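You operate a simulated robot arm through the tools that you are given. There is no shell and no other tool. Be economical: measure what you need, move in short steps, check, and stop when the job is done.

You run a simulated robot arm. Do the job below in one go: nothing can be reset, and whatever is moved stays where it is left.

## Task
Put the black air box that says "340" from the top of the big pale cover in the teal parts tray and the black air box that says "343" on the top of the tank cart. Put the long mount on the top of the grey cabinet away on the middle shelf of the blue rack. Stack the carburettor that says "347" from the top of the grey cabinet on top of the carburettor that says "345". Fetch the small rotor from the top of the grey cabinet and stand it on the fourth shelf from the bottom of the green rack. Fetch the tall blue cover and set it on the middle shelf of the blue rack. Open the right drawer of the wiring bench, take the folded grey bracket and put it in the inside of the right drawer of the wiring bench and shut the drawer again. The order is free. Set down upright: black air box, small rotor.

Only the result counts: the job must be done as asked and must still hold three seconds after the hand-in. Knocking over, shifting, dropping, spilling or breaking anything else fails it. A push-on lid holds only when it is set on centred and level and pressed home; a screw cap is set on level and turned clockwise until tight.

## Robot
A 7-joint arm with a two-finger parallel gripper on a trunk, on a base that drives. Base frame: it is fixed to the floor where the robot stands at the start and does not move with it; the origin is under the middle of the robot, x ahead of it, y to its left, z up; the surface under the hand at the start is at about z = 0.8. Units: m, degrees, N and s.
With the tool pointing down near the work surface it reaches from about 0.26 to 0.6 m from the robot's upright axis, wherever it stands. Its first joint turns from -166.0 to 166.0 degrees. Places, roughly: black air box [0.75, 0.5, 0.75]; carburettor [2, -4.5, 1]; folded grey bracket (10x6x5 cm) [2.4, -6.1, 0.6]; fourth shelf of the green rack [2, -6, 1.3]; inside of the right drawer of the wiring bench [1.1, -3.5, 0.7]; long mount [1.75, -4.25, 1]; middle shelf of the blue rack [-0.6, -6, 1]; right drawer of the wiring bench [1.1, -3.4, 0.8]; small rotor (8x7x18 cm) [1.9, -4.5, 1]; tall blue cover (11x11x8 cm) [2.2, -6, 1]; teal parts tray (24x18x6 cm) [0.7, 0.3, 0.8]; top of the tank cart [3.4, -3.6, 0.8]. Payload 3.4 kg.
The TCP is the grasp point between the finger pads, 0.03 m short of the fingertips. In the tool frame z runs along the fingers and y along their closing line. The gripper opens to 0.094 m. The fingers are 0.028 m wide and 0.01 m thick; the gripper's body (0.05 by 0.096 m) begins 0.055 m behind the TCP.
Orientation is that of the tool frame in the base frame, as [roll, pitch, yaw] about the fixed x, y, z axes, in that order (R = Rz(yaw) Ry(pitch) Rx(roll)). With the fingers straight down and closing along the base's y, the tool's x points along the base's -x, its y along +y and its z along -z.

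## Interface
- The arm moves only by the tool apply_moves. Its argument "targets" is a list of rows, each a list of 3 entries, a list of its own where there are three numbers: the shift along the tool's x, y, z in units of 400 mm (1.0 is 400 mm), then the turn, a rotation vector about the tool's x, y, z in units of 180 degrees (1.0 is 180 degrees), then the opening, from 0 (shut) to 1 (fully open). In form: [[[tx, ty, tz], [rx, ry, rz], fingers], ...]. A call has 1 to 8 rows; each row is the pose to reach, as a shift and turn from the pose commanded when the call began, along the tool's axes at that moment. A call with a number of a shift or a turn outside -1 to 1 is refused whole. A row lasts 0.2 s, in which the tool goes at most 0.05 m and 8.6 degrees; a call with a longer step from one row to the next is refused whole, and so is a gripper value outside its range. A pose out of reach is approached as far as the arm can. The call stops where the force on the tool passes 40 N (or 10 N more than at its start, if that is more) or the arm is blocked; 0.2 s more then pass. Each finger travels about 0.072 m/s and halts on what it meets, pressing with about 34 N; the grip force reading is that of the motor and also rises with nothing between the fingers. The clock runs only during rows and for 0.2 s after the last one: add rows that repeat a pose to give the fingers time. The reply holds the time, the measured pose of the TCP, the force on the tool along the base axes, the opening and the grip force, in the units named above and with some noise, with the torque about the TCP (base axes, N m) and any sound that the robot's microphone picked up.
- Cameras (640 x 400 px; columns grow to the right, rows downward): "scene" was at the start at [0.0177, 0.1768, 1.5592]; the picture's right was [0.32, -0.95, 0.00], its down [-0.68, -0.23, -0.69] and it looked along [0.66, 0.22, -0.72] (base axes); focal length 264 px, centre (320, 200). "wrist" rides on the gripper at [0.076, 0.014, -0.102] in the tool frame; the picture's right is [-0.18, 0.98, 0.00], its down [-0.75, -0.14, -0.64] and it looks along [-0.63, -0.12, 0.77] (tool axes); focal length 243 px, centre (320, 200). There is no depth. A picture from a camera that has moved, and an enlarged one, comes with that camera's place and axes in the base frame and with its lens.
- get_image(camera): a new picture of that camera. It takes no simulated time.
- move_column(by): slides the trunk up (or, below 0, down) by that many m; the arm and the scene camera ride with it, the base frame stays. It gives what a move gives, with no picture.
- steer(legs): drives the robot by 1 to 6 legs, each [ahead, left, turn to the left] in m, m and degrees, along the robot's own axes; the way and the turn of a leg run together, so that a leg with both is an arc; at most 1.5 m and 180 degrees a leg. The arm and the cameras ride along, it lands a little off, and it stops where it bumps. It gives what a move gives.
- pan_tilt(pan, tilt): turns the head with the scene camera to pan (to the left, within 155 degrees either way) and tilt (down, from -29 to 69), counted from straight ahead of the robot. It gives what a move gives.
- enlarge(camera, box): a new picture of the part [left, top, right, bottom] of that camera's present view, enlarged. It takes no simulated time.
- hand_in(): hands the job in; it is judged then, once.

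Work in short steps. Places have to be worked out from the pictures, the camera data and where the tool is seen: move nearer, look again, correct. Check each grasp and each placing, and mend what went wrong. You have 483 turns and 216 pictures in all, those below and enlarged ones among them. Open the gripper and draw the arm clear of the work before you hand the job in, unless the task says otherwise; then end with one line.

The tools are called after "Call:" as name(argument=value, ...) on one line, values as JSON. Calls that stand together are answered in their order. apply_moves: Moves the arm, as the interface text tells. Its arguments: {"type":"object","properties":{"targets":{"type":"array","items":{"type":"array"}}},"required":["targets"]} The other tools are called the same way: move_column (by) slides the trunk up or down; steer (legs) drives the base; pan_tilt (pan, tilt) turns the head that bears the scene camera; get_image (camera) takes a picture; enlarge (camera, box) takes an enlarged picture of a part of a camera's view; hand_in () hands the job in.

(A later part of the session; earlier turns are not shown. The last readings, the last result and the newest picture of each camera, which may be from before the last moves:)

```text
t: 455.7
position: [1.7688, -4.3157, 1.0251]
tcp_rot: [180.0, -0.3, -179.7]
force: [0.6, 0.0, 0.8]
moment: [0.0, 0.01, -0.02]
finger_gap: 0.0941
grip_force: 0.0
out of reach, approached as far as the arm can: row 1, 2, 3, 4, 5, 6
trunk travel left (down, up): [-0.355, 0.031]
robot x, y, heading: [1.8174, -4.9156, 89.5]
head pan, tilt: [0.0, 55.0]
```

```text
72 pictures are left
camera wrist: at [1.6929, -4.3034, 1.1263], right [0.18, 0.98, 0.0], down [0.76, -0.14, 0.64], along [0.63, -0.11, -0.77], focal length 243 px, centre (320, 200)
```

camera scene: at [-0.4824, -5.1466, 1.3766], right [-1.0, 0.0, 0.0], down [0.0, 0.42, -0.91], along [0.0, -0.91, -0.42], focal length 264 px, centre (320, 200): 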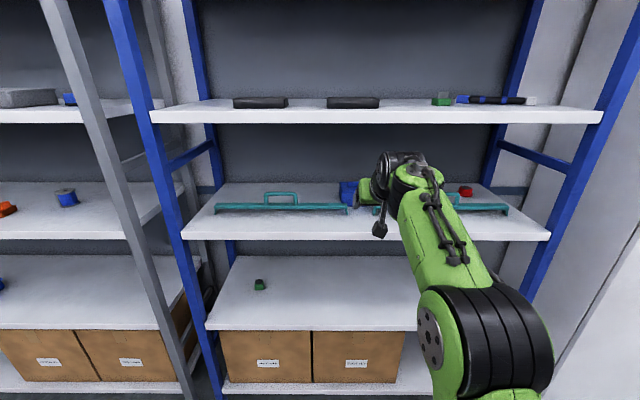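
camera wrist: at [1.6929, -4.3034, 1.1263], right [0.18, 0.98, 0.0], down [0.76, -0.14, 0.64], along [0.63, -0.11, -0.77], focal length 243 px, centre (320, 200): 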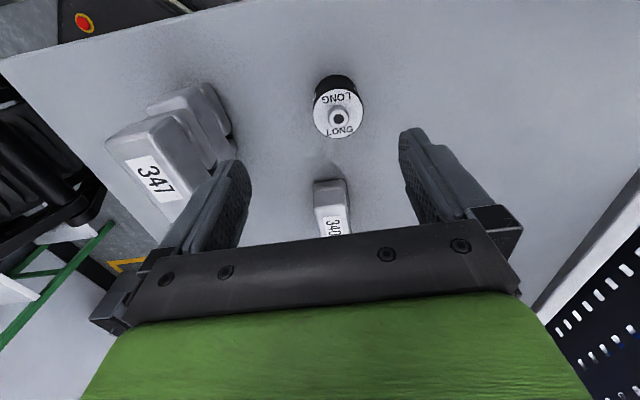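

Call:
apply_moves(targets=[[[0.008, 0.02, 0.08], [0, 0, 0], 1], [[0.008, 0.035, 0.16], [0, 0, 0], 1], [[0.008, 0.035, 0.21], [0, 0, 0], 1], [[0.008, 0.035, 0.21], [0, 0, 0], 1]])

Call:
get_image(camera="wrist")

```text
t: 456.7
position: [1.7674, -4.3203, 0.9459]
tcp_rot: [-180.0, -0.1, -179.5]
force: [0.0, -1.2, -0.9]
moment: [0.0, -0.04, -0.01]
finger_gap: 0.094
grip_force: 0.1
out of reach, approached as far as the arm can: row 1, 2, 3, 4
trunk travel left (down, up): [-0.355, 0.031]
robot x, y, heading: [1.8196, -4.913, 89.9]
head pan, tilt: [0.0, 55.0]
```

```text
71 pictures are left
camera wrist: at [1.6913, -4.3088, 1.0483], right [0.18, 0.98, 0.0], down [0.76, -0.14, 0.64], along [0.63, -0.11, -0.77], focal length 243 px, centre (320, 200)
```

wrist: 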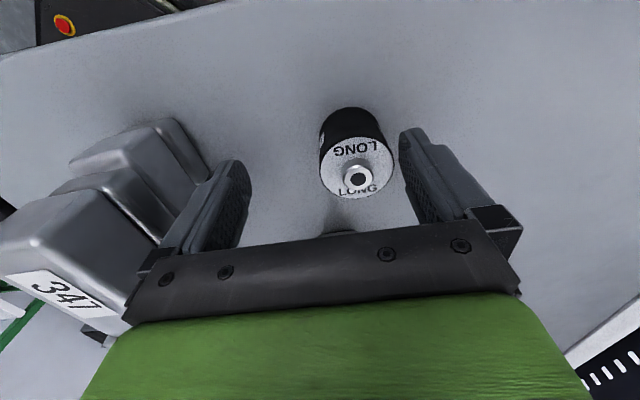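

The mount is between the fingers. Close (it will be centred by the fingers).

Call:
apply_moves(targets=[[[0, 0, 0], [0, 0, 0], 0.6], [[0, 0, 0], [0, 0, 0], 0.3], [[0, 0, 0], [0, 0, 0], 0.1], [[0, 0, 0], [0, 0, 0], 0], [[0, 0, 0], [0, 0, 0], 0], [[0, 0, 0], [0, 0, 0], 0]])

Call:
apply_moves(targets=[[[0, 0, -0.06], [0, 0, 0], 0], [[0, 0, -0.14], [0, 0, 0], 0], [[0, 0, -0.24], [0, 0, 0], 0], [[0, 0, -0.34], [0, 0, 0], 0]])

Call:
get_image(camera="wrist")

```text
t: 458.1
position: [1.7675, -4.3219, 0.9462]
tcp_rot: [179.9, -0.1, -179.7]
force: [-0.8, 0.3, 0.2]
moment: [-0.03, 0.02, -0.01]
finger_gap: 0.0386
grip_force: 34.2
trunk travel left (down, up): [-0.355, 0.031]
robot x, y, heading: [1.8157, -4.9157, 89.8]
head pan, tilt: [0.0, 55.0]
```

```text
t: 459.1
position: [1.765, -4.3206, 1.0851]
tcp_rot: [179.9, -0.2, -179.7]
force: [-0.8, -0.5, -1.1]
moment: [-0.02, 0.0, 0.04]
finger_gap: 0.0385
grip_force: 33.8
trunk travel left (down, up): [-0.355, 0.031]
robot x, y, heading: [1.8154, -4.9118, 89.9]
head pan, tilt: [0.0, 55.0]
```

```text
70 pictures are left
camera wrist: at [1.6884, -4.3087, 1.1873], right [0.18, 0.98, 0.0], down [0.76, -0.14, 0.64], along [0.63, -0.11, -0.77], focal length 243 px, centre (320, 200)
```

wrist: 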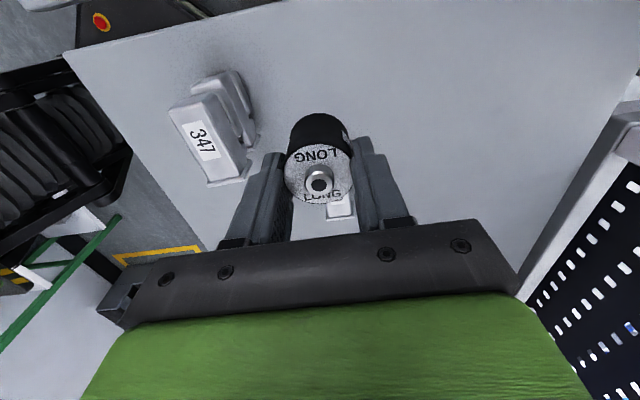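

Held. I carry it to the free cabinet front at about (2.0, -4.50), passing east of the stack.

Call:
apply_moves(targets=[[[-0.12, 0, 0], [0, 0, 0], 0], [[-0.24, 0, 0], [0, 0, 0], 0], [[-0.36, 0, 0], [0, 0, 0], 0], [[-0.44, -0.09, 0], [0, 0, 0], 0], [[-0.52, -0.18, 0.02], [0, 0, 0], 0], [[-0.587, -0.28, 0.04], [0, 0, 0], 0], [[-0.587, -0.38, 0.08], [0, 0, 0], 0], [[-0.587, -0.45, 0.16], [0, 0, 0], 0]])

Call:
apply_moves(targets=[[[0, 0, 0.08], [0, 0, 0], 0], [[0, 0, 0.15], [0, 0, 0], 0], [[0, 0, 0.17], [0, 0, 0], 0], [[0, 0, 0.18], [0, 0, 0], 0], [[0, 0, 0.185], [0, 0, 0], 0], [[0, 0, 0.19], [0, 0, 0], 0]])

```text
t: 460.9
position: [2.001, -4.5003, 1.0164]
tcp_rot: [-180.0, -0.1, -179.6]
force: [0.6, 0.2, -1.6]
moment: [0.0, -0.01, -0.01]
finger_gap: 0.0387
grip_force: 34.1
trunk travel left (down, up): [-0.355, 0.031]
robot x, y, heading: [1.8192, -4.9144, 89.7]
head pan, tilt: [0.0, 55.0]
```

```text
t: 462.3
position: [2.0017, -4.499, 0.9474]
tcp_rot: [179.6, 0.1, -179.6]
force: [0.1, -0.6, 31.9]
moment: [-0.44, 0.14, 0.04]
finger_gap: 0.0385
grip_force: 33.9
trunk travel left (down, up): [-0.355, 0.031]
robot x, y, heading: [1.8167, -4.9168, 89.7]
head pan, tilt: [0.0, 55.0]
```

Standing on the cabinet. Release and rise; then I'll back up and make the tilted pose.

Call:
apply_moves(targets=[[[0, 0, -0.008], [0, 0, 0], 0.2], [[0, 0, -0.01], [0, 0, 0], 0.5], [[0, 0, -0.01], [0, 0, 0], 0.8], [[0, 0, -0.01], [0, 0, 0], 0.9], [[0, 0, -0.1], [0, 0, 0], 0.9], [[0, 0, -0.22], [0, 0, 0], 0.9], [[0, 0, -0.34], [0, 0, 0], 0.9], [[0, 0, -0.44], [0, 0, 0], 0.9]])

Call:
steer(legs=[[-0.17, -0.15, 0]])

Call:
apply_moves(targets=[[[0, 0, 0], [0, 0, -0.045], 1], [[0, 0, 0], [0, 0, -0.09], 1], [[0, 0, 0], [0, 0, -0.135], 1], [[0, 0, 0], [0, 0, -0.18], 1], [[0, 0, 0], [0, 0, -0.225], 1], [[0, 0, 0], [0, 0, -0.27], 1], [[0, 0, 0], [0, 0, -0.315], 1], [[0, 0, 0], [0, 0, -0.36], 1]])

Call:
get_image(camera="scene")

```text
t: 464.1
position: [2.0018, -4.5004, 1.1197]
tcp_rot: [180.0, -0.1, -179.6]
force: [-0.5, 0.9, 0.5]
moment: [0.03, -0.01, 0.0]
finger_gap: 0.0846
grip_force: 0.0
trunk travel left (down, up): [-0.355, 0.031]
robot x, y, heading: [1.8165, -4.9138, 89.7]
head pan, tilt: [0.0, 55.0]
```

```text
t: 465.8
position: [2.153, -4.6688, 1.1182]
tcp_rot: [-180.0, -0.1, -179.5]
force: [-0.4, 1.2, -0.4]
moment: [-0.02, 0.01, 0.03]
finger_gap: 0.0846
grip_force: 0.1
trunk travel left (down, up): [-0.355, 0.031]
robot x, y, heading: [1.9687, -5.0853, 89.9]
head pan, tilt: [0.0, 55.0]
```

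```text
t: 467.6
position: [2.154, -4.6689, 1.119]
tcp_rot: [179.9, 0.0, -114.6]
force: [0.2, -1.1, 0.3]
moment: [0.01, 0.03, 0.0]
finger_gap: 0.0938
grip_force: 0.1
trunk travel left (down, up): [-0.355, 0.031]
robot x, y, heading: [1.9685, -5.087, 90.4]
head pan, tilt: [0.0, 55.0]
```

```text
69 pictures are left
camera scene: at [1.8179, -5.0728, 1.678], right [1.0, 0.0, 0.0], down [0.0, -0.82, -0.57], along [0.0, 0.57, -0.82], focal length 264 px, centre (320, 200)
```

scene: 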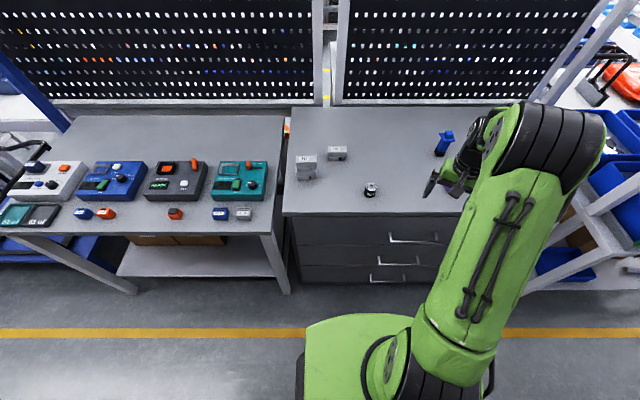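

The mount stands at the front. I finish the yaw, then tilt 50° in front of it.

Call:
apply_moves(targets=[[[0.04, 0.086, 0], [0, 0, -0.034], 1], [[0.08, 0.172, 0], [0, 0, -0.068], 1], [[0.12, 0.258, 0], [0, 0, -0.102], 1], [[0.158, 0.345, 0], [0, 0, -0.137], 1]])

Call:
apply_moves(targets=[[[-0.02, 0, 0.02], [0, -0.04, 0], 1], [[-0.04, 0, 0.04], [0, -0.08, 0], 1], [[-0.06, 0, 0.06], [0, -0.12, 0], 1], [[-0.08, 0, 0.08], [0, -0.16, 0], 1], [[-0.1, 0, 0.1], [0, -0.2, 0], 1], [[-0.12, 0, 0.12], [0, -0.24, 0], 1], [[-0.15, 0, 0.15], [0, -0.278, 0], 1]])

Call:
get_image(camera="wrist")

```text
t: 468.6
position: [1.9989, -4.6709, 1.1174]
tcp_rot: [179.9, 0.0, -90.2]
force: [-0.6, -0.2, 0.7]
moment: [-0.01, 0.01, 0.01]
finger_gap: 0.094
grip_force: 0.1
trunk travel left (down, up): [-0.355, 0.031]
robot x, y, heading: [1.9713, -5.0827, 90.0]
head pan, tilt: [0.0, 55.0]
```

```text
t: 470.2
position: [2.0019, -4.6086, 1.0578]
tcp_rot: [179.9, 50.1, -90.3]
force: [0.3, -0.3, 0.0]
moment: [0.0, 0.01, -0.01]
finger_gap: 0.094
grip_force: 0.1
trunk travel left (down, up): [-0.355, 0.031]
robot x, y, heading: [1.9638, -5.0866, 89.7]
head pan, tilt: [0.0, 55.0]
```

```text
68 pictures are left
camera wrist: at [1.9875, -4.7375, 1.0654], right [-0.98, 0.12, 0.14], down [0.14, -0.01, 0.99], along [0.12, 0.99, -0.01], focal length 243 px, centre (320, 200)
```

wrist: 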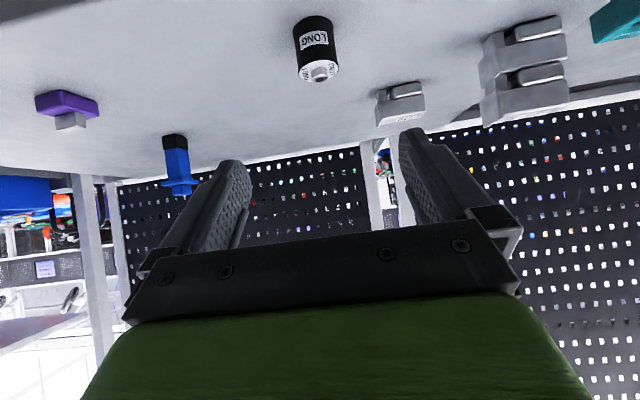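

Mount at (2.000, -4.499), z 0.894–0.942. Advance along the tool axis and grip.

Call:
apply_moves(targets=[[[0.016, 0, 0.1], [0, 0, 0], 1], [[0.032, 0, 0.2], [0, 0, 0], 1], [[0.05, 0, 0.29], [0, 0, 0], 1], [[0.064, 0, 0.355], [0, 0, 0], 1], [[0.064, 0, 0.355], [0, 0, 0], 0.6], [[0.064, 0, 0.355], [0, 0, 0], 0.2], [[0.064, 0, 0.355], [0, 0, 0], 0], [[0.064, 0, 0.355], [0, 0, 0], 0]])

Call:
apply_moves(targets=[[[0, 0, 0], [0, 0, 0], 0], [[0, 0, 0], [0, 0, 0], 0]])

Call:
get_image(camera="wrist")

```text
t: 472.0
position: [1.9998, -4.5141, 0.9477]
tcp_rot: [179.9, 50.0, -90.2]
force: [0.1, 0.5, 0.5]
moment: [0.02, -0.02, 0.01]
finger_gap: 0.0386
grip_force: 34.0
trunk travel left (down, up): [-0.355, 0.031]
robot x, y, heading: [1.9685, -5.0834, 89.9]
head pan, tilt: [0.0, 55.0]
```

```text
t: 472.6
position: [2.0, -4.5143, 0.9492]
tcp_rot: [179.8, 50.0, -90.3]
force: [0.1, 1.2, 1.0]
moment: [0.08, -0.02, -0.02]
finger_gap: 0.0387
grip_force: 34.2
trunk travel left (down, up): [-0.355, 0.031]
robot x, y, heading: [1.9701, -5.0822, 90.2]
head pan, tilt: [0.0, 55.0]
```

```text
67 pictures are left
camera wrist: at [1.9864, -4.6435, 0.9549], right [-0.98, 0.12, 0.14], down [0.14, -0.01, 0.99], along [0.12, 0.99, -0.01], focal length 243 px, centre (320, 200)
```

wrist: 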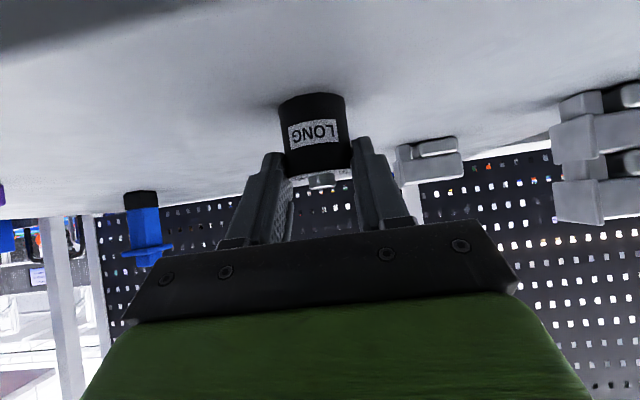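

Held upright (bottom = TCP-0.0545). I lift, turn around to face the racks and sidestep west to the blue rack.

Call:
apply_moves(targets=[[[-0.06, 0, -0.05], [0, 0, 0], 0], [[-0.12, 0, -0.1], [0, 0, 0], 0], [[-0.18, 0, -0.15], [0, 0, 0], 0], [[-0.24, 0, -0.22], [0, 0, 0], 0], [[-0.28, 0, -0.31], [0, 0, 0], 0]])

Call:
steer(legs=[[0, 0, -90], [0, 0, -90], [0, -1.3, 0], [0, -1.25, 0]])

Call:
pan_tilt(pan=0, tilt=35)

Call:
get_image(camera="scene")

```text
t: 473.8
position: [2.0014, -4.5393, 1.115]
tcp_rot: [179.8, 50.1, -90.2]
force: [-1.1, 0.6, -0.2]
moment: [0.0, 0.01, 0.0]
finger_gap: 0.0389
grip_force: 34.8
trunk travel left (down, up): [-0.355, 0.031]
robot x, y, heading: [1.9713, -5.0836, 89.7]
head pan, tilt: [0.0, 55.0]
```

```text
t: 494.0
position: [-0.6233, -5.611, 1.1144]
tcp_rot: [180.0, 49.9, 90.4]
force: [-0.2, 1.0, -1.0]
moment: [0.01, 0.01, 0.01]
finger_gap: 0.0387
grip_force: 33.9
trunk travel left (down, up): [-0.355, 0.031]
robot x, y, heading: [-0.5982, -5.0617, -89.4]
head pan, tilt: [0.0, 55.0]
```

```text
t: 494.8
position: [-0.6226, -5.6104, 1.1147]
tcp_rot: [179.9, 50.0, 90.5]
force: [-0.5, 0.8, -0.1]
moment: [-0.01, -0.04, -0.03]
finger_gap: 0.0386
grip_force: 34.3
trunk travel left (down, up): [-0.355, 0.031]
robot x, y, heading: [-0.5965, -5.0637, -89.2]
head pan, tilt: [0.0, 35.0]
```

```text
66 pictures are left
camera scene: at [-0.4431, -5.0908, 1.7061], right [-1.0, -0.01, 0.0], down [-0.01, 0.57, -0.82], along [0.01, -0.82, -0.57], focal length 264 px, centre (320, 200)
```

scene: 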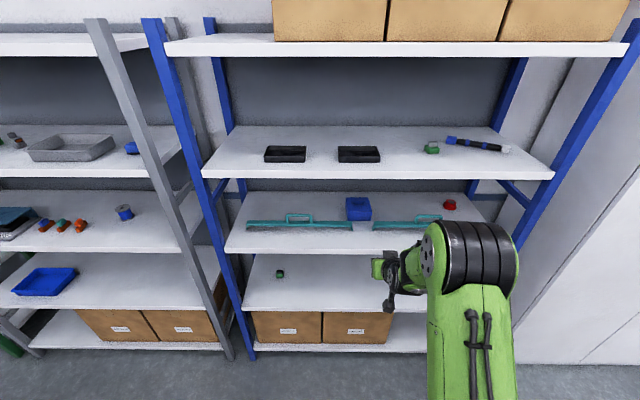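

I lower the trunk a little, drive forward and check the gap between the bars with the wrist camera.

Call:
move_column(by=-0.04)

Call:
steer(legs=[[0.2, 0.012, -0.6]])

Call:
get_image(camera="wrist")

Call:
enlarge(camera="scene", box=[240, 170, 480, 320])

```text
t: 495.7
position: [-0.6236, -5.6101, 1.0739]
tcp_rot: [179.9, 50.0, 90.5]
force: [-1.1, -0.1, -0.9]
moment: [0.01, 0.02, 0.04]
finger_gap: 0.0386
grip_force: 33.8
trunk travel left (down, up): [-0.315, 0.071]
robot x, y, heading: [-0.5956, -5.0624, -89.4]
head pan, tilt: [0.0, 35.0]
```

```text
t: 497.3
position: [-0.6176, -5.8111, 1.0734]
tcp_rot: [180.0, 50.0, 89.7]
force: [-0.8, -0.9, -0.7]
moment: [0.04, 0.0, 0.02]
finger_gap: 0.0386
grip_force: 34.0
trunk travel left (down, up): [-0.315, 0.071]
robot x, y, heading: [-0.5792, -5.2615, -90.1]
head pan, tilt: [0.0, 35.0]
```

```text
65 pictures are left
camera wrist: at [-0.6022, -5.6846, 1.0806], right [0.98, -0.12, 0.14], down [-0.14, 0.01, 0.99], along [-0.12, -0.99, -0.01], focal length 243 px, centre (320, 200)
```

wrist: 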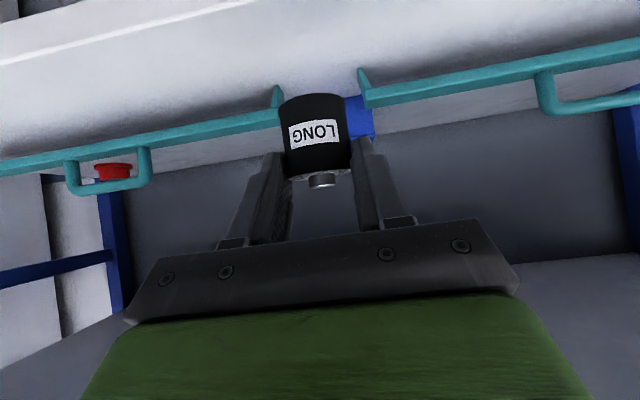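

```text
2.67 times, centred on (360, 245) of scene
camera zoom: at [-0.4309, -5.2934, 1.6656], right [-1.0, 0.0, 0.0], down [0.0, 0.57, -0.82], along [0.0, -0.82, -0.57], focal length 703 px, centre (213, 80)
```

zoom: 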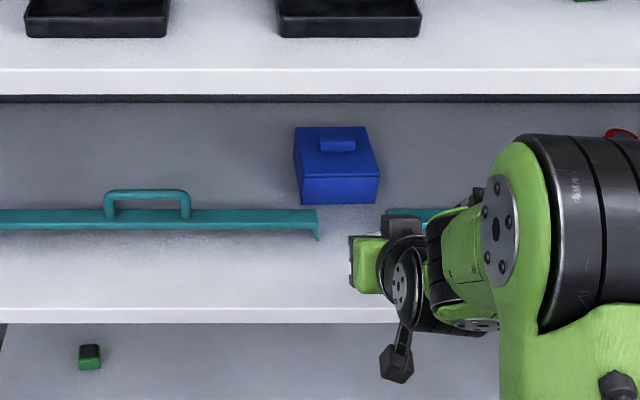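

The front strip is ~9 cm deep here (y -5.834…-5.93). I aim the mount at y≈-5.885 and lower.

Call:
apply_moves(targets=[[[-0.045, 0, 0.055], [0, 0, 0], 0], [[-0.09, 0, 0.11], [0, 0, 0], 0], [[-0.05, 0, 0.145], [0, 0, 0], 0], [[-0.01, 0, 0.18], [0, 0, 0], 0], [[0.01, 0, 0.2], [0, 0, 0], 0]])

Call:
get_image(camera="wrist")

```text
t: 498.5
position: [-0.6178, -5.8685, 1.0203]
tcp_rot: [179.9, 50.1, 89.7]
force: [-1.1, -0.3, -1.3]
moment: [0.04, 0.0, -0.03]
finger_gap: 0.0387
grip_force: 34.3
trunk travel left (down, up): [-0.315, 0.071]
robot x, y, heading: [-0.582, -5.2638, -90.3]
head pan, tilt: [0.0, 35.0]
```

```text
63 pictures are left
camera wrist: at [-0.6026, -5.742, 1.0272], right [0.98, -0.12, 0.14], down [-0.14, 0.01, 0.99], along [-0.12, -0.99, -0.01], focal length 243 px, centre (320, 200)
```

wrist: 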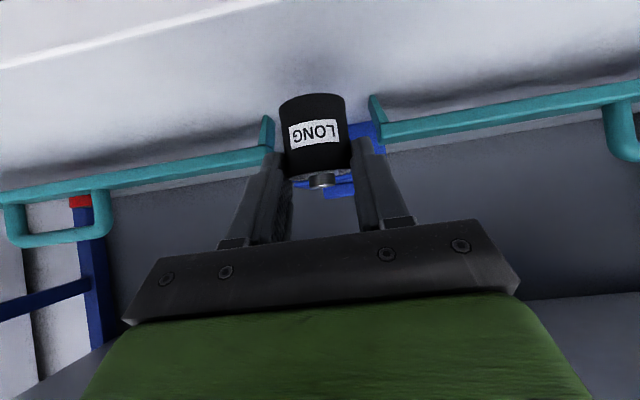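

Call:
apply_moves(targets=[[[0.006, 0, 0.005], [0, 0, 0], 0], [[0.012, 0, 0.01], [0, 0, 0], 0], [[0.018, 0, 0.015], [0, 0, 0], 0], [[0.022, 0, 0.018], [0, 0, 0], 0]])

```text
t: 499.5
position: [-0.618, -5.8673, 1.0098]
tcp_rot: [179.9, 50.0, 89.7]
force: [0.1, 0.4, -0.8]
moment: [-0.01, 0.02, 0.0]
finger_gap: 0.0388
grip_force: 34.4
trunk travel left (down, up): [-0.315, 0.071]
robot x, y, heading: [-0.5844, -5.2634, -90.3]
head pan, tilt: [0.0, 35.0]
```

Call:
apply_moves(targets=[[[0.005, 0, 0.004], [0, 0, 0], 0], [[0.01, 0, 0.008], [0, 0, 0], 0], [[0.015, 0, 0.012], [0, 0, 0], 0]])

```text
t: 500.3
position: [-0.6178, -5.8682, 1.0001]
tcp_rot: [179.9, 49.9, 89.7]
force: [-1.1, 0.1, -0.5]
moment: [0.04, -0.03, 0.0]
finger_gap: 0.0389
grip_force: 33.9
trunk travel left (down, up): [-0.315, 0.071]
robot x, y, heading: [-0.5814, -5.2645, -90.0]
head pan, tilt: [0.0, 35.0]
```

Call:
apply_moves(targets=[[[0.004, 0, 0.003], [0, 0, 0], 0], [[0.008, 0, 0.007], [0, 0, 0], 0], [[0.012, 0, 0.01], [0, 0, 0], 0], [[0.016, 0, 0.013], [0, 0, 0], 0]])

Call:
get_image(camera="wrist")

```text
t: 501.3
position: [-0.6176, -5.8677, 0.9964]
tcp_rot: [180.0, 50.8, 89.8]
force: [-0.2, -1.9, 26.3]
moment: [-0.05, -0.04, 0.07]
finger_gap: 0.0391
grip_force: 33.9
trunk travel left (down, up): [-0.315, 0.071]
robot x, y, heading: [-0.5827, -5.2635, -90.4]
head pan, tilt: [0.0, 35.0]
```

```text
62 pictures are left
camera wrist: at [-0.6023, -5.7418, 1.0024], right [0.98, -0.12, 0.14], down [-0.14, 0.02, 0.99], along [-0.12, -0.99, 0.0], focal length 243 px, centre (320, 200)
```

wrist: 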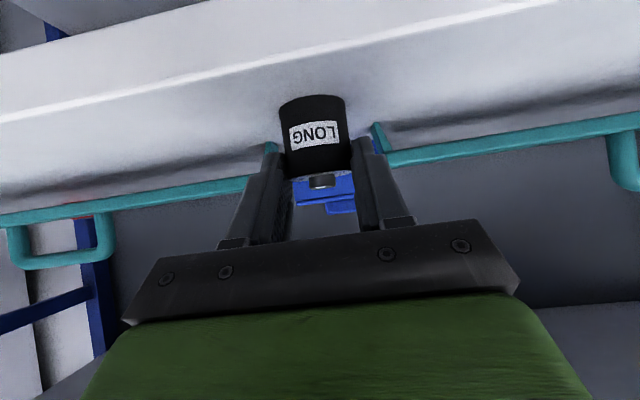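

Contact. Release and withdraw.

Call:
apply_moves(targets=[[[-0.003, 0, -0.002], [0, 0, 0], 0.2], [[-0.003, 0, -0.002], [0, 0, 0], 0.5], [[-0.003, 0, -0.002], [0, 0, 0], 0.6], [[-0.003, 0, -0.002], [0, 0, 0], 0.6], [[-0.003, 0, -0.08], [0, 0, 0], 0.6], [[-0.003, 0, -0.18], [0, 0, 0], 0.6], [[-0.003, 0, -0.28], [0, 0, 0], 0.6]])

Call:
steer(legs=[[-0.18, 0, 0]])

Call:
get_image(camera="scene")

```text
t: 502.9
position: [-0.6173, -5.78, 1.0661]
tcp_rot: [179.9, 50.1, 89.7]
force: [-0.1, 0.1, 0.5]
moment: [0.01, 0.02, 0.01]
finger_gap: 0.0564
grip_force: 0.1
trunk travel left (down, up): [-0.315, 0.071]
robot x, y, heading: [-0.5837, -5.2652, -90.1]
head pan, tilt: [0.0, 35.0]
```

```text
t: 504.4
position: [-0.6143, -5.607, 1.0654]
tcp_rot: [179.9, 50.1, 89.9]
force: [0.8, 0.4, 0.4]
moment: [0.03, -0.02, 0.02]
finger_gap: 0.0567
grip_force: 0.1
trunk travel left (down, up): [-0.315, 0.071]
robot x, y, heading: [-0.5837, -5.0937, -89.9]
head pan, tilt: [0.0, 35.0]
```

```text
61 pictures are left
camera scene: at [-0.4307, -5.1152, 1.6657], right [-1.0, 0.0, 0.0], down [0.0, 0.57, -0.82], along [0.0, -0.82, -0.57], focal length 264 px, centre (320, 200)
```

scene: 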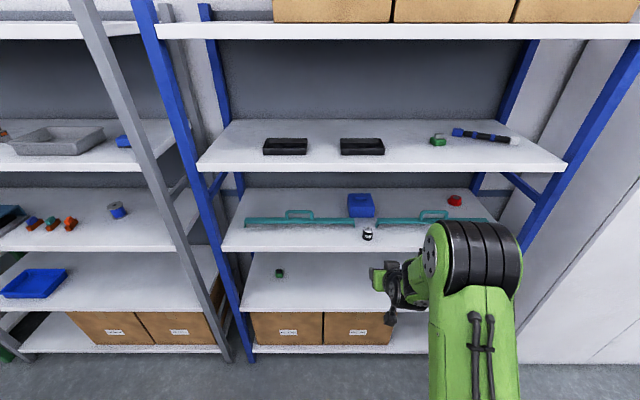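

Mount placed. Last: the folded grey bracket on the green rack's second shelf near (2.42, -6.05). I sidestep east and lower the trunk.

Call:
steer(legs=[[0, 1.45, 0], [0, 1.45, 0]])

Call:
move_column(by=-0.31)

Call:
get_image(camera="scene")

Call:
get_image(camera="wrist")

```text
t: 518.5
position: [2.31, -5.604, 1.065]
tcp_rot: [179.8, 50.0, 90.1]
force: [0.0, -0.5, -0.7]
moment: [-0.01, 0.0, -0.03]
finger_gap: 0.0564
grip_force: 0.2
trunk travel left (down, up): [-0.315, 0.071]
robot x, y, heading: [2.3377, -5.0828, -89.8]
head pan, tilt: [0.0, 35.0]
```

```text
t: 521.5
position: [2.3106, -5.6035, 0.7547]
tcp_rot: [179.9, 50.1, 90.0]
force: [-0.4, -0.2, -0.7]
moment: [-0.04, 0.0, -0.01]
finger_gap: 0.0562
grip_force: 0.0
trunk travel left (down, up): [-0.005, 0.381]
robot x, y, heading: [2.3402, -5.0779, -89.6]
head pan, tilt: [0.0, 35.0]
```

```text
60 pictures are left
camera scene: at [2.4935, -5.1113, 1.3561], right [-1.0, 0.0, 0.0], down [0.0, 0.57, -0.82], along [0.0, -0.82, -0.57], focal length 264 px, centre (320, 200)
```

scene: 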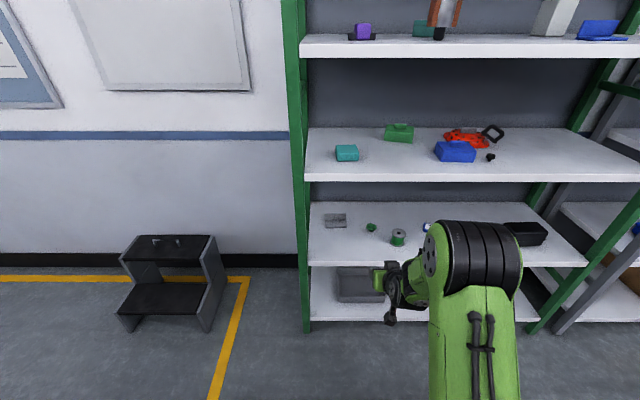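

```text
59 pictures are left
camera wrist: at [2.3252, -5.4774, 0.7617], right [0.98, -0.12, 0.14], down [-0.14, 0.01, 0.99], along [-0.12, -0.99, -0.01], focal length 243 px, centre (320, 200)
```

wrist: 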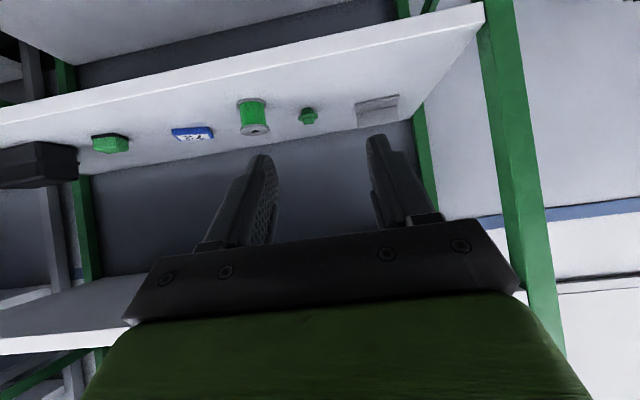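

Call:
enlarge(camera="scene", box=[300, 195, 364, 235])

Call:
enlarge(camera="wrist", box=[340, 80, 420, 140])

```text
10.00 times, centred on (332, 215) of scene
camera zoom: at [2.4935, -5.1113, 1.3561], right [-1.0, 0.0, 0.0], down [0.0, 0.57, -0.82], along [0.0, -0.82, -0.57], focal length 2635 px, centre (200, 50)
```

zoom: 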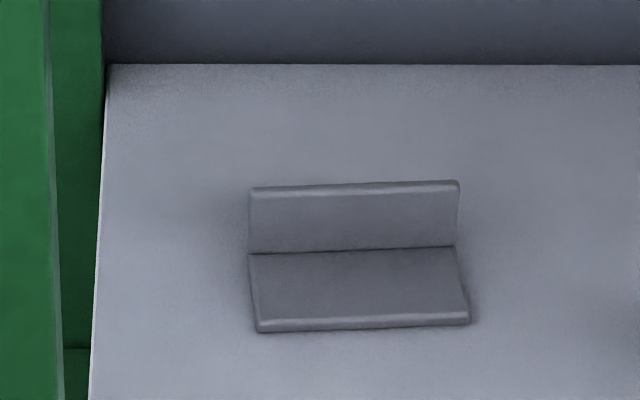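

```text
6.67 times, centred on (380, 110) of wrist
camera zoom: at [2.3252, -5.4774, 0.7617], right [0.98, -0.12, 0.14], down [-0.14, 0.01, 0.99], along [-0.12, -0.99, -0.01], focal length 1618 px, centre (-80, 800)
```

zoom: 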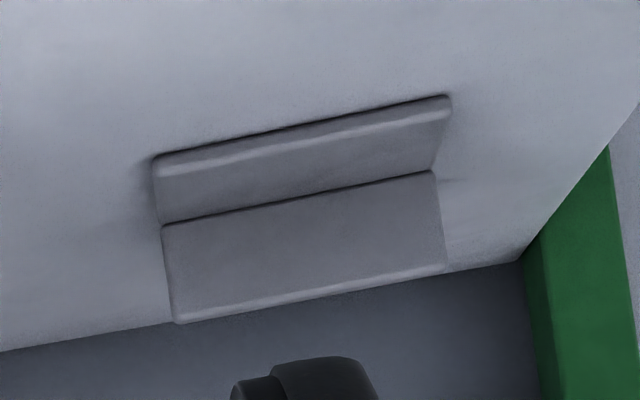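

The bracket is an L: 10 cm along x, upright flange (z 0.55–0.60) at the back y≈-6.088, base toward me. It can only be pinched by the flange, which must point along my tool direction, so I'll first push its east end back with closed fingers to turn it. I position the base and close the fingers.

Call:
steer(legs=[[0, 0.14, -0.3], [0.32, 0, 0]])

Call:
apply_moves(targets=[[[0, 0, 0], [0, 0, 0], 0.2], [[0, 0, 0], [0, 0, 0], 0], [[0, 0, 0], [0, 0, 0], 0]])

Call:
get_image(camera="wrist")

Call:
get_image(camera="scene")

```text
t: 524.6
position: [2.4451, -5.9191, 0.754]
tcp_rot: [179.9, 50.0, 89.8]
force: [0.5, 0.2, 0.5]
moment: [-0.05, -0.02, -0.01]
finger_gap: 0.0565
grip_force: 0.0
trunk travel left (down, up): [-0.005, 0.381]
robot x, y, heading: [2.4809, -5.3995, -90.0]
head pan, tilt: [0.0, 35.0]
```

```text
t: 525.4
position: [2.4452, -5.9202, 0.7531]
tcp_rot: [179.9, 50.0, 89.8]
force: [-0.6, 0.0, -0.3]
moment: [-0.07, 0.02, 0.01]
finger_gap: 0.0
grip_force: 33.0
trunk travel left (down, up): [-0.005, 0.381]
robot x, y, heading: [2.4768, -5.4007, -90.0]
head pan, tilt: [0.0, 35.0]
```

```text
56 pictures are left
camera wrist: at [2.4611, -5.7936, 0.7617], right [0.98, -0.12, 0.14], down [-0.14, 0.01, 0.99], along [-0.12, -0.99, -0.01], focal length 243 px, centre (320, 200)
```

wrist: 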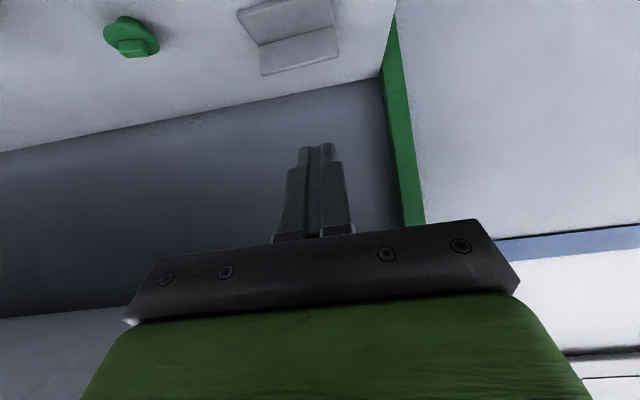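

```text
55 pictures are left
camera scene: at [2.6316, -5.4285, 1.3561], right [-1.0, 0.0, 0.0], down [0.0, 0.57, -0.82], along [0.0, -0.82, -0.57], focal length 264 px, centre (320, 200)
```

scene: 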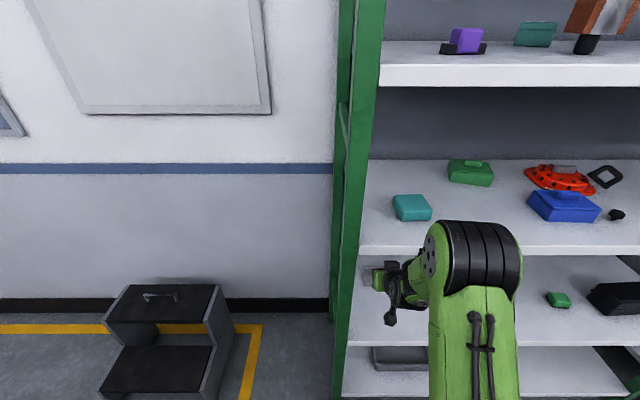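

I lower the closed fingertips to just in front of the flange's east end, above the base plate.

Call:
apply_moves(targets=[[[0.025, 0.01, 0.1], [0, 0, 0], 0], [[0.05, 0.02, 0.2], [0, 0, 0], 0], [[0.075, 0.035, 0.3], [0, 0, 0], 0], [[0.1, 0.035, 0.4], [0, 0, 0], 0], [[0.12, 0.035, 0.475], [0, 0, 0], 0]])

Call:
get_image(camera="wrist")

```text
t: 526.6
position: [2.4619, -6.0329, 0.5969]
tcp_rot: [179.9, 50.1, 89.7]
force: [1.0, 0.0, 1.0]
moment: [0.03, 0.03, -0.04]
finger_gap: 0.0003
grip_force: 33.2
trunk travel left (down, up): [-0.005, 0.381]
robot x, y, heading: [2.4817, -5.4002, -90.1]
head pan, tilt: [0.0, 35.0]
```

```text
54 pictures are left
camera wrist: at [2.477, -5.9075, 0.6031], right [0.98, -0.12, 0.14], down [-0.14, 0.01, 0.99], along [-0.12, -0.99, -0.01], focal length 243 px, centre (320, 200)
```

wrist: 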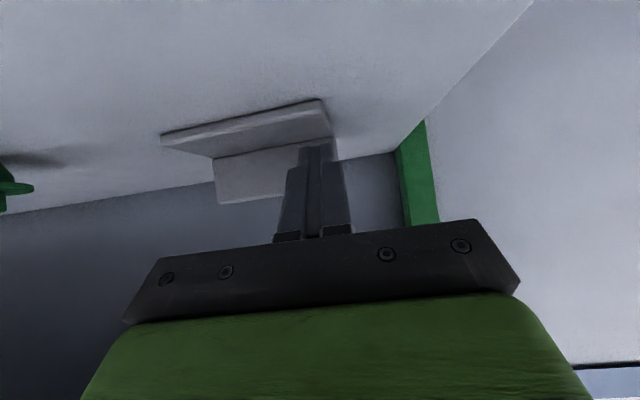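

Push the east end back by 6 cm.

Call:
apply_moves(targets=[[[-0.024, 0, 0.029], [0, 0, 0], 0], [[-0.048, 0, 0.057], [0, 0, 0], 0], [[-0.072, 0, 0.086], [0, 0, 0], 0], [[-0.096, 0, 0.115], [0, 0, 0], 0], [[-0.12, 0, 0.144], [0, 0, 0], 0]])

Call:
get_image(camera="wrist")

```text
t: 527.8
position: [2.4592, -6.1089, 0.5961]
tcp_rot: [180.0, 50.0, 89.7]
force: [0.6, -1.2, 0.8]
moment: [0.03, 0.03, 0.01]
finger_gap: 0.0002
grip_force: 32.6
trunk travel left (down, up): [-0.005, 0.381]
robot x, y, heading: [2.481, -5.3972, -90.1]
head pan, tilt: [0.0, 35.0]
```

```text
53 pictures are left
camera wrist: at [2.4748, -5.9832, 0.6026], right [0.98, -0.12, 0.14], down [-0.14, 0.01, 0.99], along [-0.12, -0.99, -0.01], focal length 243 px, centre (320, 200)
```

wrist: 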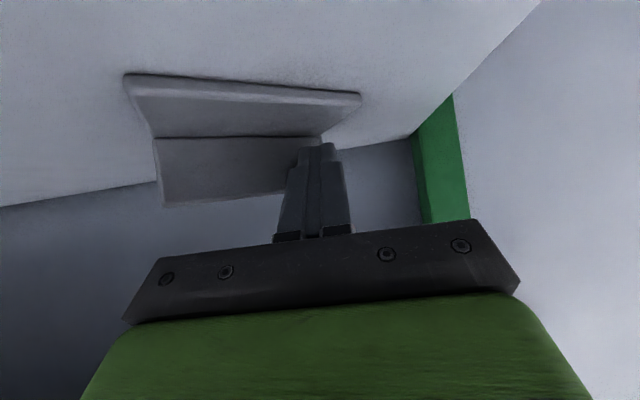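

It has turned ≈30°. I push another 5 cm, shifting slightly west.

Call:
apply_moves(targets=[[[-0.02, -0.008, 0.024], [0, 0, 0], 0], [[-0.04, -0.016, 0.048], [0, 0, 0], 0], [[-0.06, -0.024, 0.072], [0, 0, 0], 0], [[-0.08, -0.03, 0.096], [0, 0, 0], 0]])

Call:
get_image(camera="wrist")

```text
t: 528.8
position: [2.4522, -6.1349, 0.5981]
tcp_rot: [179.8, 50.0, 89.7]
force: [0.0, -0.3, 0.3]
moment: [-0.01, 0.01, 0.01]
finger_gap: 0.0
grip_force: 32.8
out of reach, approached as far as the arm can: row 3, 4
trunk travel left (down, up): [-0.005, 0.381]
robot x, y, heading: [2.4786, -5.3995, -90.1]
head pan, tilt: [0.0, 35.0]
```

```text
52 pictures are left
camera wrist: at [2.4674, -6.0087, 0.6042], right [0.98, -0.12, 0.14], down [-0.14, 0.01, 0.99], along [-0.12, -0.99, -0.01], focal length 243 px, centre (320, 200)
```

wrist: 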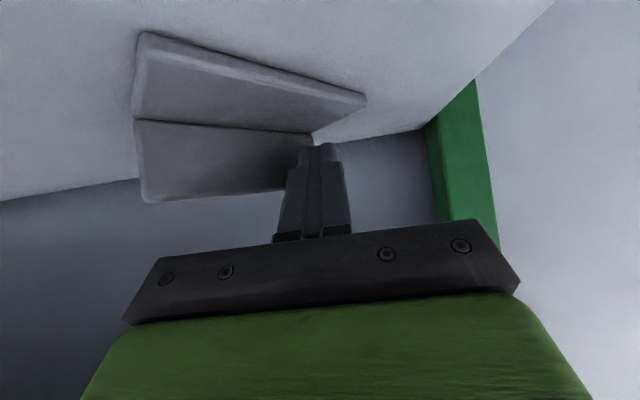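

Now ≈46°. I lift, open, move the base 6 cm forward, and will straddle the flange so that closing the fingers aligns it.

Call:
apply_moves(targets=[[[-0.06, 0, -0.08], [0, 0, 0], 0], [[-0.09, -0.05, -0.16], [0, 0, 0], 0.5], [[-0.0625, -0.105, -0.167], [0, 0, 0], 1], [[-0.0625, -0.105, -0.167], [0, 0, 0], 1]])

Call:
steer(legs=[[0.06, 0, 0]])

Call:
get_image(camera="wrist")

```text
t: 529.8
position: [2.4195, -6.0973, 0.651]
tcp_rot: [-179.8, 49.3, 90.4]
force: [-0.7, -0.2, 0.1]
moment: [-0.01, 0.0, -0.05]
finger_gap: 0.094
grip_force: 0.2
trunk travel left (down, up): [-0.005, 0.381]
robot x, y, heading: [2.4779, -5.3987, -90.1]
head pan, tilt: [0.0, 35.0]
```

```text
t: 531.2
position: [2.4137, -6.1452, 0.6096]
tcp_rot: [178.9, 47.3, 88.8]
force: [-0.5, 0.8, 1.3]
moment: [0.05, -0.05, -0.02]
finger_gap: 0.0941
grip_force: 0.1
trunk travel left (down, up): [-0.005, 0.381]
robot x, y, heading: [2.4782, -5.4425, -90.1]
head pan, tilt: [0.0, 35.0]
stopped in leg 1: the robot was blocked; the commanded pose is now the measured one
```

```text
51 pictures are left
camera wrist: at [2.4289, -6.0191, 0.6236], right [0.98, -0.13, 0.15], down [-0.15, -0.04, 0.99], along [-0.12, -0.99, -0.06], focal length 243 px, centre (320, 200)
```

wrist: 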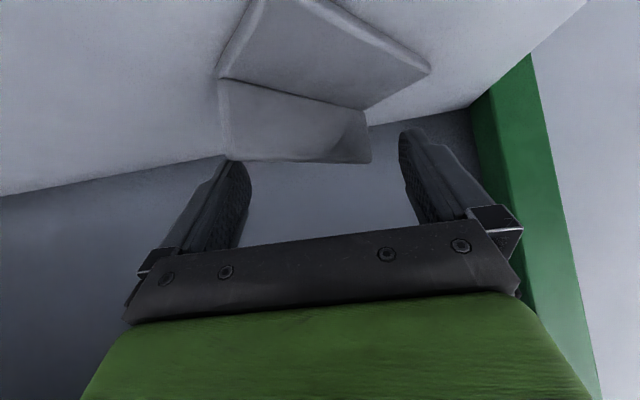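

The base was blocked — likely the forearm touched a shelf edge. I check the scene.

Call:
get_image(camera="scene")

```text
50 pictures are left
camera scene: at [2.6304, -5.4677, 1.3586], right [-1.0, 0.0, 0.0], down [0.0, 0.57, -0.82], along [0.0, -0.82, -0.57], focal length 264 px, centre (320, 200)
```

scene: 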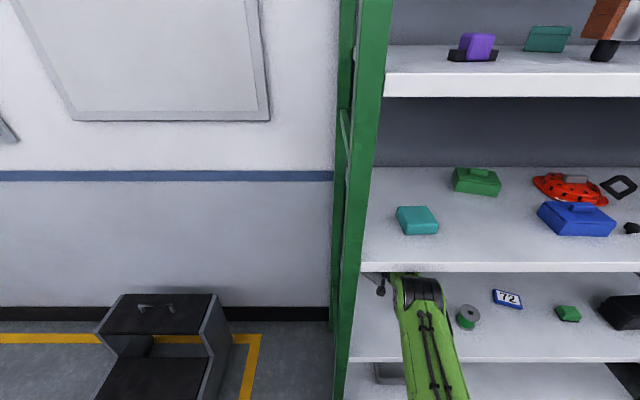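

Nothing shifted on the shelves; the arm just met an edge when rising. The fingers already straddle the flange, so I lower gently to z≈0.59.

Call:
apply_moves(targets=[[[0.006, 0, 0.02], [0, 0, 0], 1], [[0.012, 0, 0.04], [0, 0, 0], 1], [[0.014, 0, 0.055], [0, 0, 0], 1]])

Call:
get_image(camera="wrist")

```text
t: 532.0
position: [2.4142, -6.1597, 0.5878]
tcp_rot: [178.7, 47.3, 88.7]
force: [0.4, 4.7, 13.0]
moment: [-0.09, -0.62, 0.22]
finger_gap: 0.0938
grip_force: 0.0
trunk travel left (down, up): [-0.005, 0.381]
robot x, y, heading: [2.4808, -5.4445, -90.0]
head pan, tilt: [0.0, 35.0]
```

```text
49 pictures are left
camera wrist: at [2.43, -6.0357, 0.6006], right [0.98, -0.13, 0.15], down [-0.16, -0.04, 0.99], along [-0.12, -0.99, -0.06], focal length 243 px, centre (320, 200)
```

wrist: 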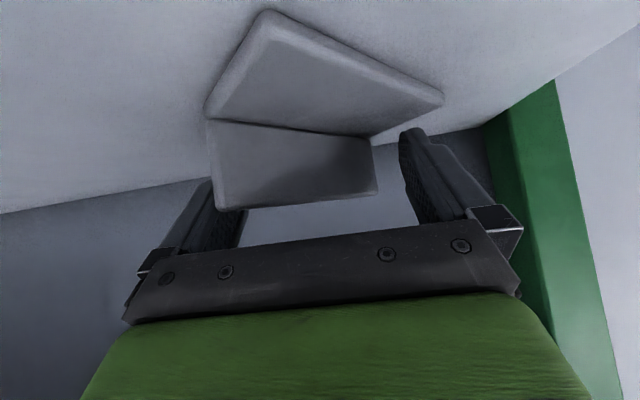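

A finger touches the base plate; I raise 4 mm and close slowly.

Call:
apply_moves(targets=[[[-0.008, 0, -0.007], [0, 0, 0], 1], [[-0.008, 0, -0.007], [0, 0, 0], 0.7], [[-0.008, 0, -0.007], [0, 0, 0], 0.5], [[-0.008, 0, -0.007], [0, 0, 0], 0.3], [[-0.008, 0, -0.007], [0, 0, 0], 0.15], [[-0.008, 0, -0.007], [0, 0, 0], 0], [[-0.008, 0, -0.007], [0, 0, 0], 0], [[-0.008, 0, -0.007], [0, 0, 0], 0]])

Call:
get_image(camera="wrist")

```text
t: 533.8
position: [2.4128, -6.16, 0.5887]
tcp_rot: [178.9, 47.0, 88.9]
force: [0.7, -0.1, 5.0]
moment: [0.17, 0.04, -0.11]
finger_gap: 0.0116
grip_force: 34.1
trunk travel left (down, up): [-0.005, 0.381]
robot x, y, heading: [2.4774, -5.4458, -89.9]
head pan, tilt: [0.0, 35.0]
```

```text
48 pictures are left
camera wrist: at [2.4292, -6.0348, 0.6025], right [0.98, -0.13, 0.15], down [-0.15, -0.05, 0.99], along [-0.12, -0.99, -0.06], focal length 243 px, centre (320, 200)
```

wrist: 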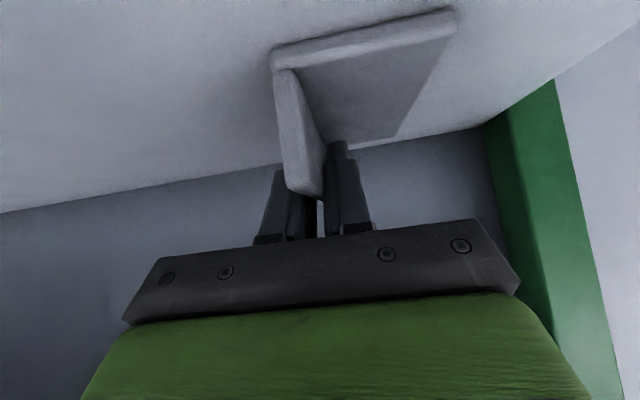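

Excellent — the flange is aligned and gripped. I lift 3 cm and back the base out.

Call:
apply_moves(targets=[[[-0.018, 0, -0.017], [0, 0, 0], 0], [[-0.036, 0, -0.034], [0, 0, 0], 0], [[-0.054, 0, -0.05], [0, 0, 0], 0]])

Call:
steer(legs=[[-0.12, 0, 0], [-0.2, 0, 0]])

Call:
get_image(camera="wrist")

Call:
get_image(camera="scene")

```text
t: 534.6
position: [2.4147, -6.1601, 0.618]
tcp_rot: [178.9, 46.9, 88.7]
force: [-0.4, -0.3, -1.6]
moment: [0.01, 0.02, 0.02]
finger_gap: 0.0119
grip_force: 34.6
trunk travel left (down, up): [-0.005, 0.381]
robot x, y, heading: [2.4769, -5.4488, -90.1]
head pan, tilt: [0.0, 35.0]
```

```text
t: 537.0
position: [2.4141, -5.8394, 0.6183]
tcp_rot: [178.9, 46.9, 88.9]
force: [0.2, -0.4, -0.7]
moment: [-0.02, 0.04, -0.02]
finger_gap: 0.0117
grip_force: 33.8
trunk travel left (down, up): [-0.005, 0.381]
robot x, y, heading: [2.4798, -5.1319, -89.8]
head pan, tilt: [0.0, 35.0]
```

```text
47 pictures are left
camera wrist: at [2.431, -5.7126, 0.6319], right [0.98, -0.13, 0.15], down [-0.15, -0.05, 0.99], along [-0.12, -0.99, -0.07], focal length 243 px, centre (320, 200)
```

wrist: 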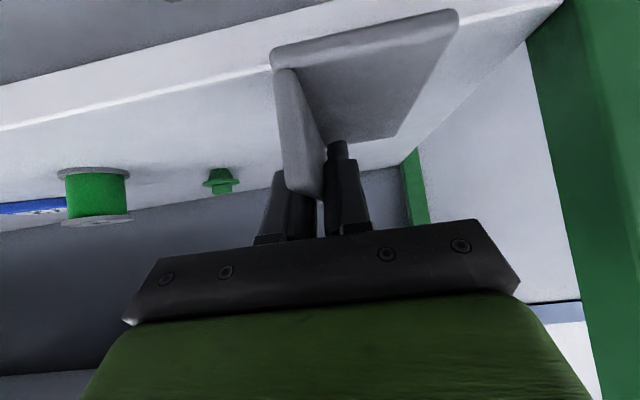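

```text
46 pictures are left
camera scene: at [2.6304, -5.1528, 1.3561], right [-1.0, 0.0, 0.0], down [0.0, 0.57, -0.82], along [0.0, -0.82, -0.57], focal length 264 px, centre (320, 200)
```

scene: 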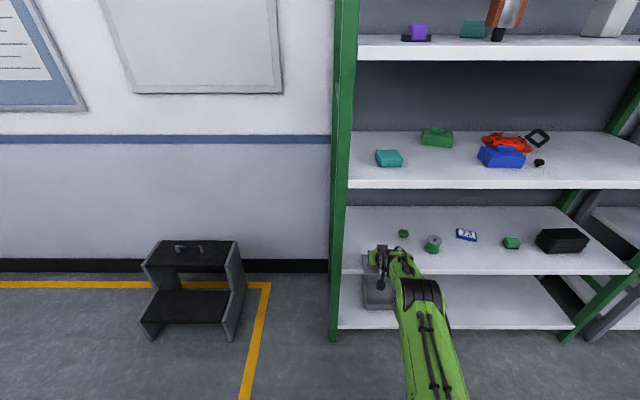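

Bracket out, neighbours untouched. For a flat placement in the drawer I'll set it on the cabinet front and regrip vertically. I raise, retract, shift west and turn round.

Call:
steer(legs=[[-0.07, 0, 0]])

Call:
move_column(by=0.36)

Call:
apply_moves(targets=[[[-0.02, 0, -0.1], [0, 0, 0], 0], [[-0.04, 0, -0.2], [0, 0, 0], 0], [[-0.06, 0, -0.3], [0, 0, 0], 0], [[-0.08, 0, -0.4], [0, 0, 0], 0]])

Call:
steer(legs=[[0, -0.36, 0], [0, 0, -90], [0, 0, -90]])

Call:
get_image(camera="scene")

```text
t: 538.0
position: [2.4145, -5.7685, 0.6178]
tcp_rot: [178.8, 46.9, 88.7]
force: [-0.5, 0.9, -2.3]
moment: [-0.04, 0.02, -0.02]
finger_gap: 0.0119
grip_force: 33.5
trunk travel left (down, up): [-0.005, 0.381]
robot x, y, heading: [2.477, -5.0563, -90.2]
head pan, tilt: [0.0, 35.0]
```

```text
t: 541.5
position: [2.4151, -5.7691, 0.9768]
tcp_rot: [178.8, 46.8, 88.8]
force: [0.4, 0.4, -1.5]
moment: [0.02, 0.01, 0.01]
finger_gap: 0.0117
grip_force: 34.1
trunk travel left (down, up): [-0.365, 0.021]
robot x, y, heading: [2.4764, -5.054, -90.2]
head pan, tilt: [0.0, 35.0]
```

```text
t: 542.5
position: [2.4121, -5.6735, 1.1107]
tcp_rot: [178.9, 46.9, 88.9]
force: [-0.2, 0.0, -1.1]
moment: [-0.01, 0.02, 0.0]
finger_gap: 0.0118
grip_force: 34.3
trunk travel left (down, up): [-0.365, 0.021]
robot x, y, heading: [2.4806, -5.054, -90.0]
head pan, tilt: [0.0, 35.0]
```

```text
t: 552.5
position: [2.1546, -4.4342, 1.1099]
tcp_rot: [178.8, 46.7, -88.8]
force: [-0.3, -0.2, -0.9]
moment: [0.01, -0.03, -0.04]
finger_gap: 0.0117
grip_force: 34.2
trunk travel left (down, up): [-0.365, 0.021]
robot x, y, heading: [2.1122, -5.0565, 92.4]
head pan, tilt: [0.0, 35.0]
```

```text
45 pictures are left
camera scene: at [1.9633, -5.0347, 1.7161], right [1.0, 0.04, 0.0], down [0.02, -0.57, -0.82], along [-0.03, 0.82, -0.57], focal length 264 px, centre (320, 200)
```

scene: 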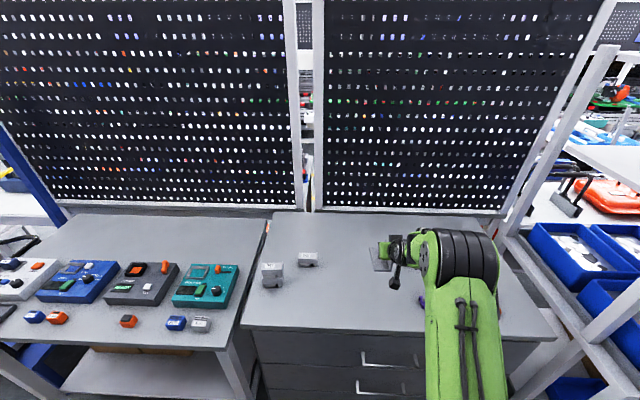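

The bracket is over the cabinet, clear of other items. I lower it at about (2.10, -4.475).

Call:
apply_moves(targets=[[[0.07, 0.03, 0.03], [0, 0, 0], 0], [[0.14, 0.06, 0.06], [0, 0, 0], 0], [[0.21, 0.09, 0.1], [0, 0, 0], 0], [[0.28, 0.125, 0.14], [0, 0, 0], 0], [[0.35, 0.125, 0.19], [0, 0, 0], 0]])

Call:
apply_moves(targets=[[[0.01, 0, 0.009], [0, 0, 0], 0], [[0.02, 0, 0.018], [0, 0, 0], 0], [[0.025, 0, 0.023], [0, 0, 0], 0], [[0.03, 0, 0.028], [0, 0, 0], 0]])

```text
t: 553.6
position: [2.1027, -4.476, 0.9555]
tcp_rot: [178.8, 46.8, -88.7]
force: [0.2, -0.7, -2.0]
moment: [0.01, -0.01, -0.01]
finger_gap: 0.0116
grip_force: 33.9
trunk travel left (down, up): [-0.365, 0.021]
robot x, y, heading: [2.1131, -5.0566, 92.6]
head pan, tilt: [0.0, 35.0]
```

```text
t: 554.6
position: [2.1033, -4.4764, 0.9396]
tcp_rot: [178.8, 46.9, -88.8]
force: [0.3, 0.2, -1.0]
moment: [0.0, -0.02, -0.01]
finger_gap: 0.012
grip_force: 34.0
trunk travel left (down, up): [-0.365, 0.021]
robot x, y, heading: [2.1108, -5.0567, 92.2]
head pan, tilt: [0.0, 35.0]
```

Call:
apply_moves(targets=[[[0.004, 0, 0.004], [0, 0, 0], 0], [[0.008, 0, 0.008], [0, 0, 0], 0], [[0.012, 0, 0.011], [0, 0, 0], 0], [[0.016, 0, 0.015], [0, 0, 0], 0]])

```text
t: 555.8
position: [2.1027, -4.4718, 0.9388]
tcp_rot: [178.7, 47.9, -88.9]
force: [-0.2, -1.6, 15.9]
moment: [-0.77, -0.07, 0.0]
finger_gap: 0.0116
grip_force: 33.9
trunk travel left (down, up): [-0.365, 0.021]
robot x, y, heading: [2.1185, -5.0567, 92.4]
head pan, tilt: [0.0, 35.0]
stopped in row 4: the force on the tool passed its limit at 41 N (the readings are from after the stop); the commanded pose is now the measured one
```

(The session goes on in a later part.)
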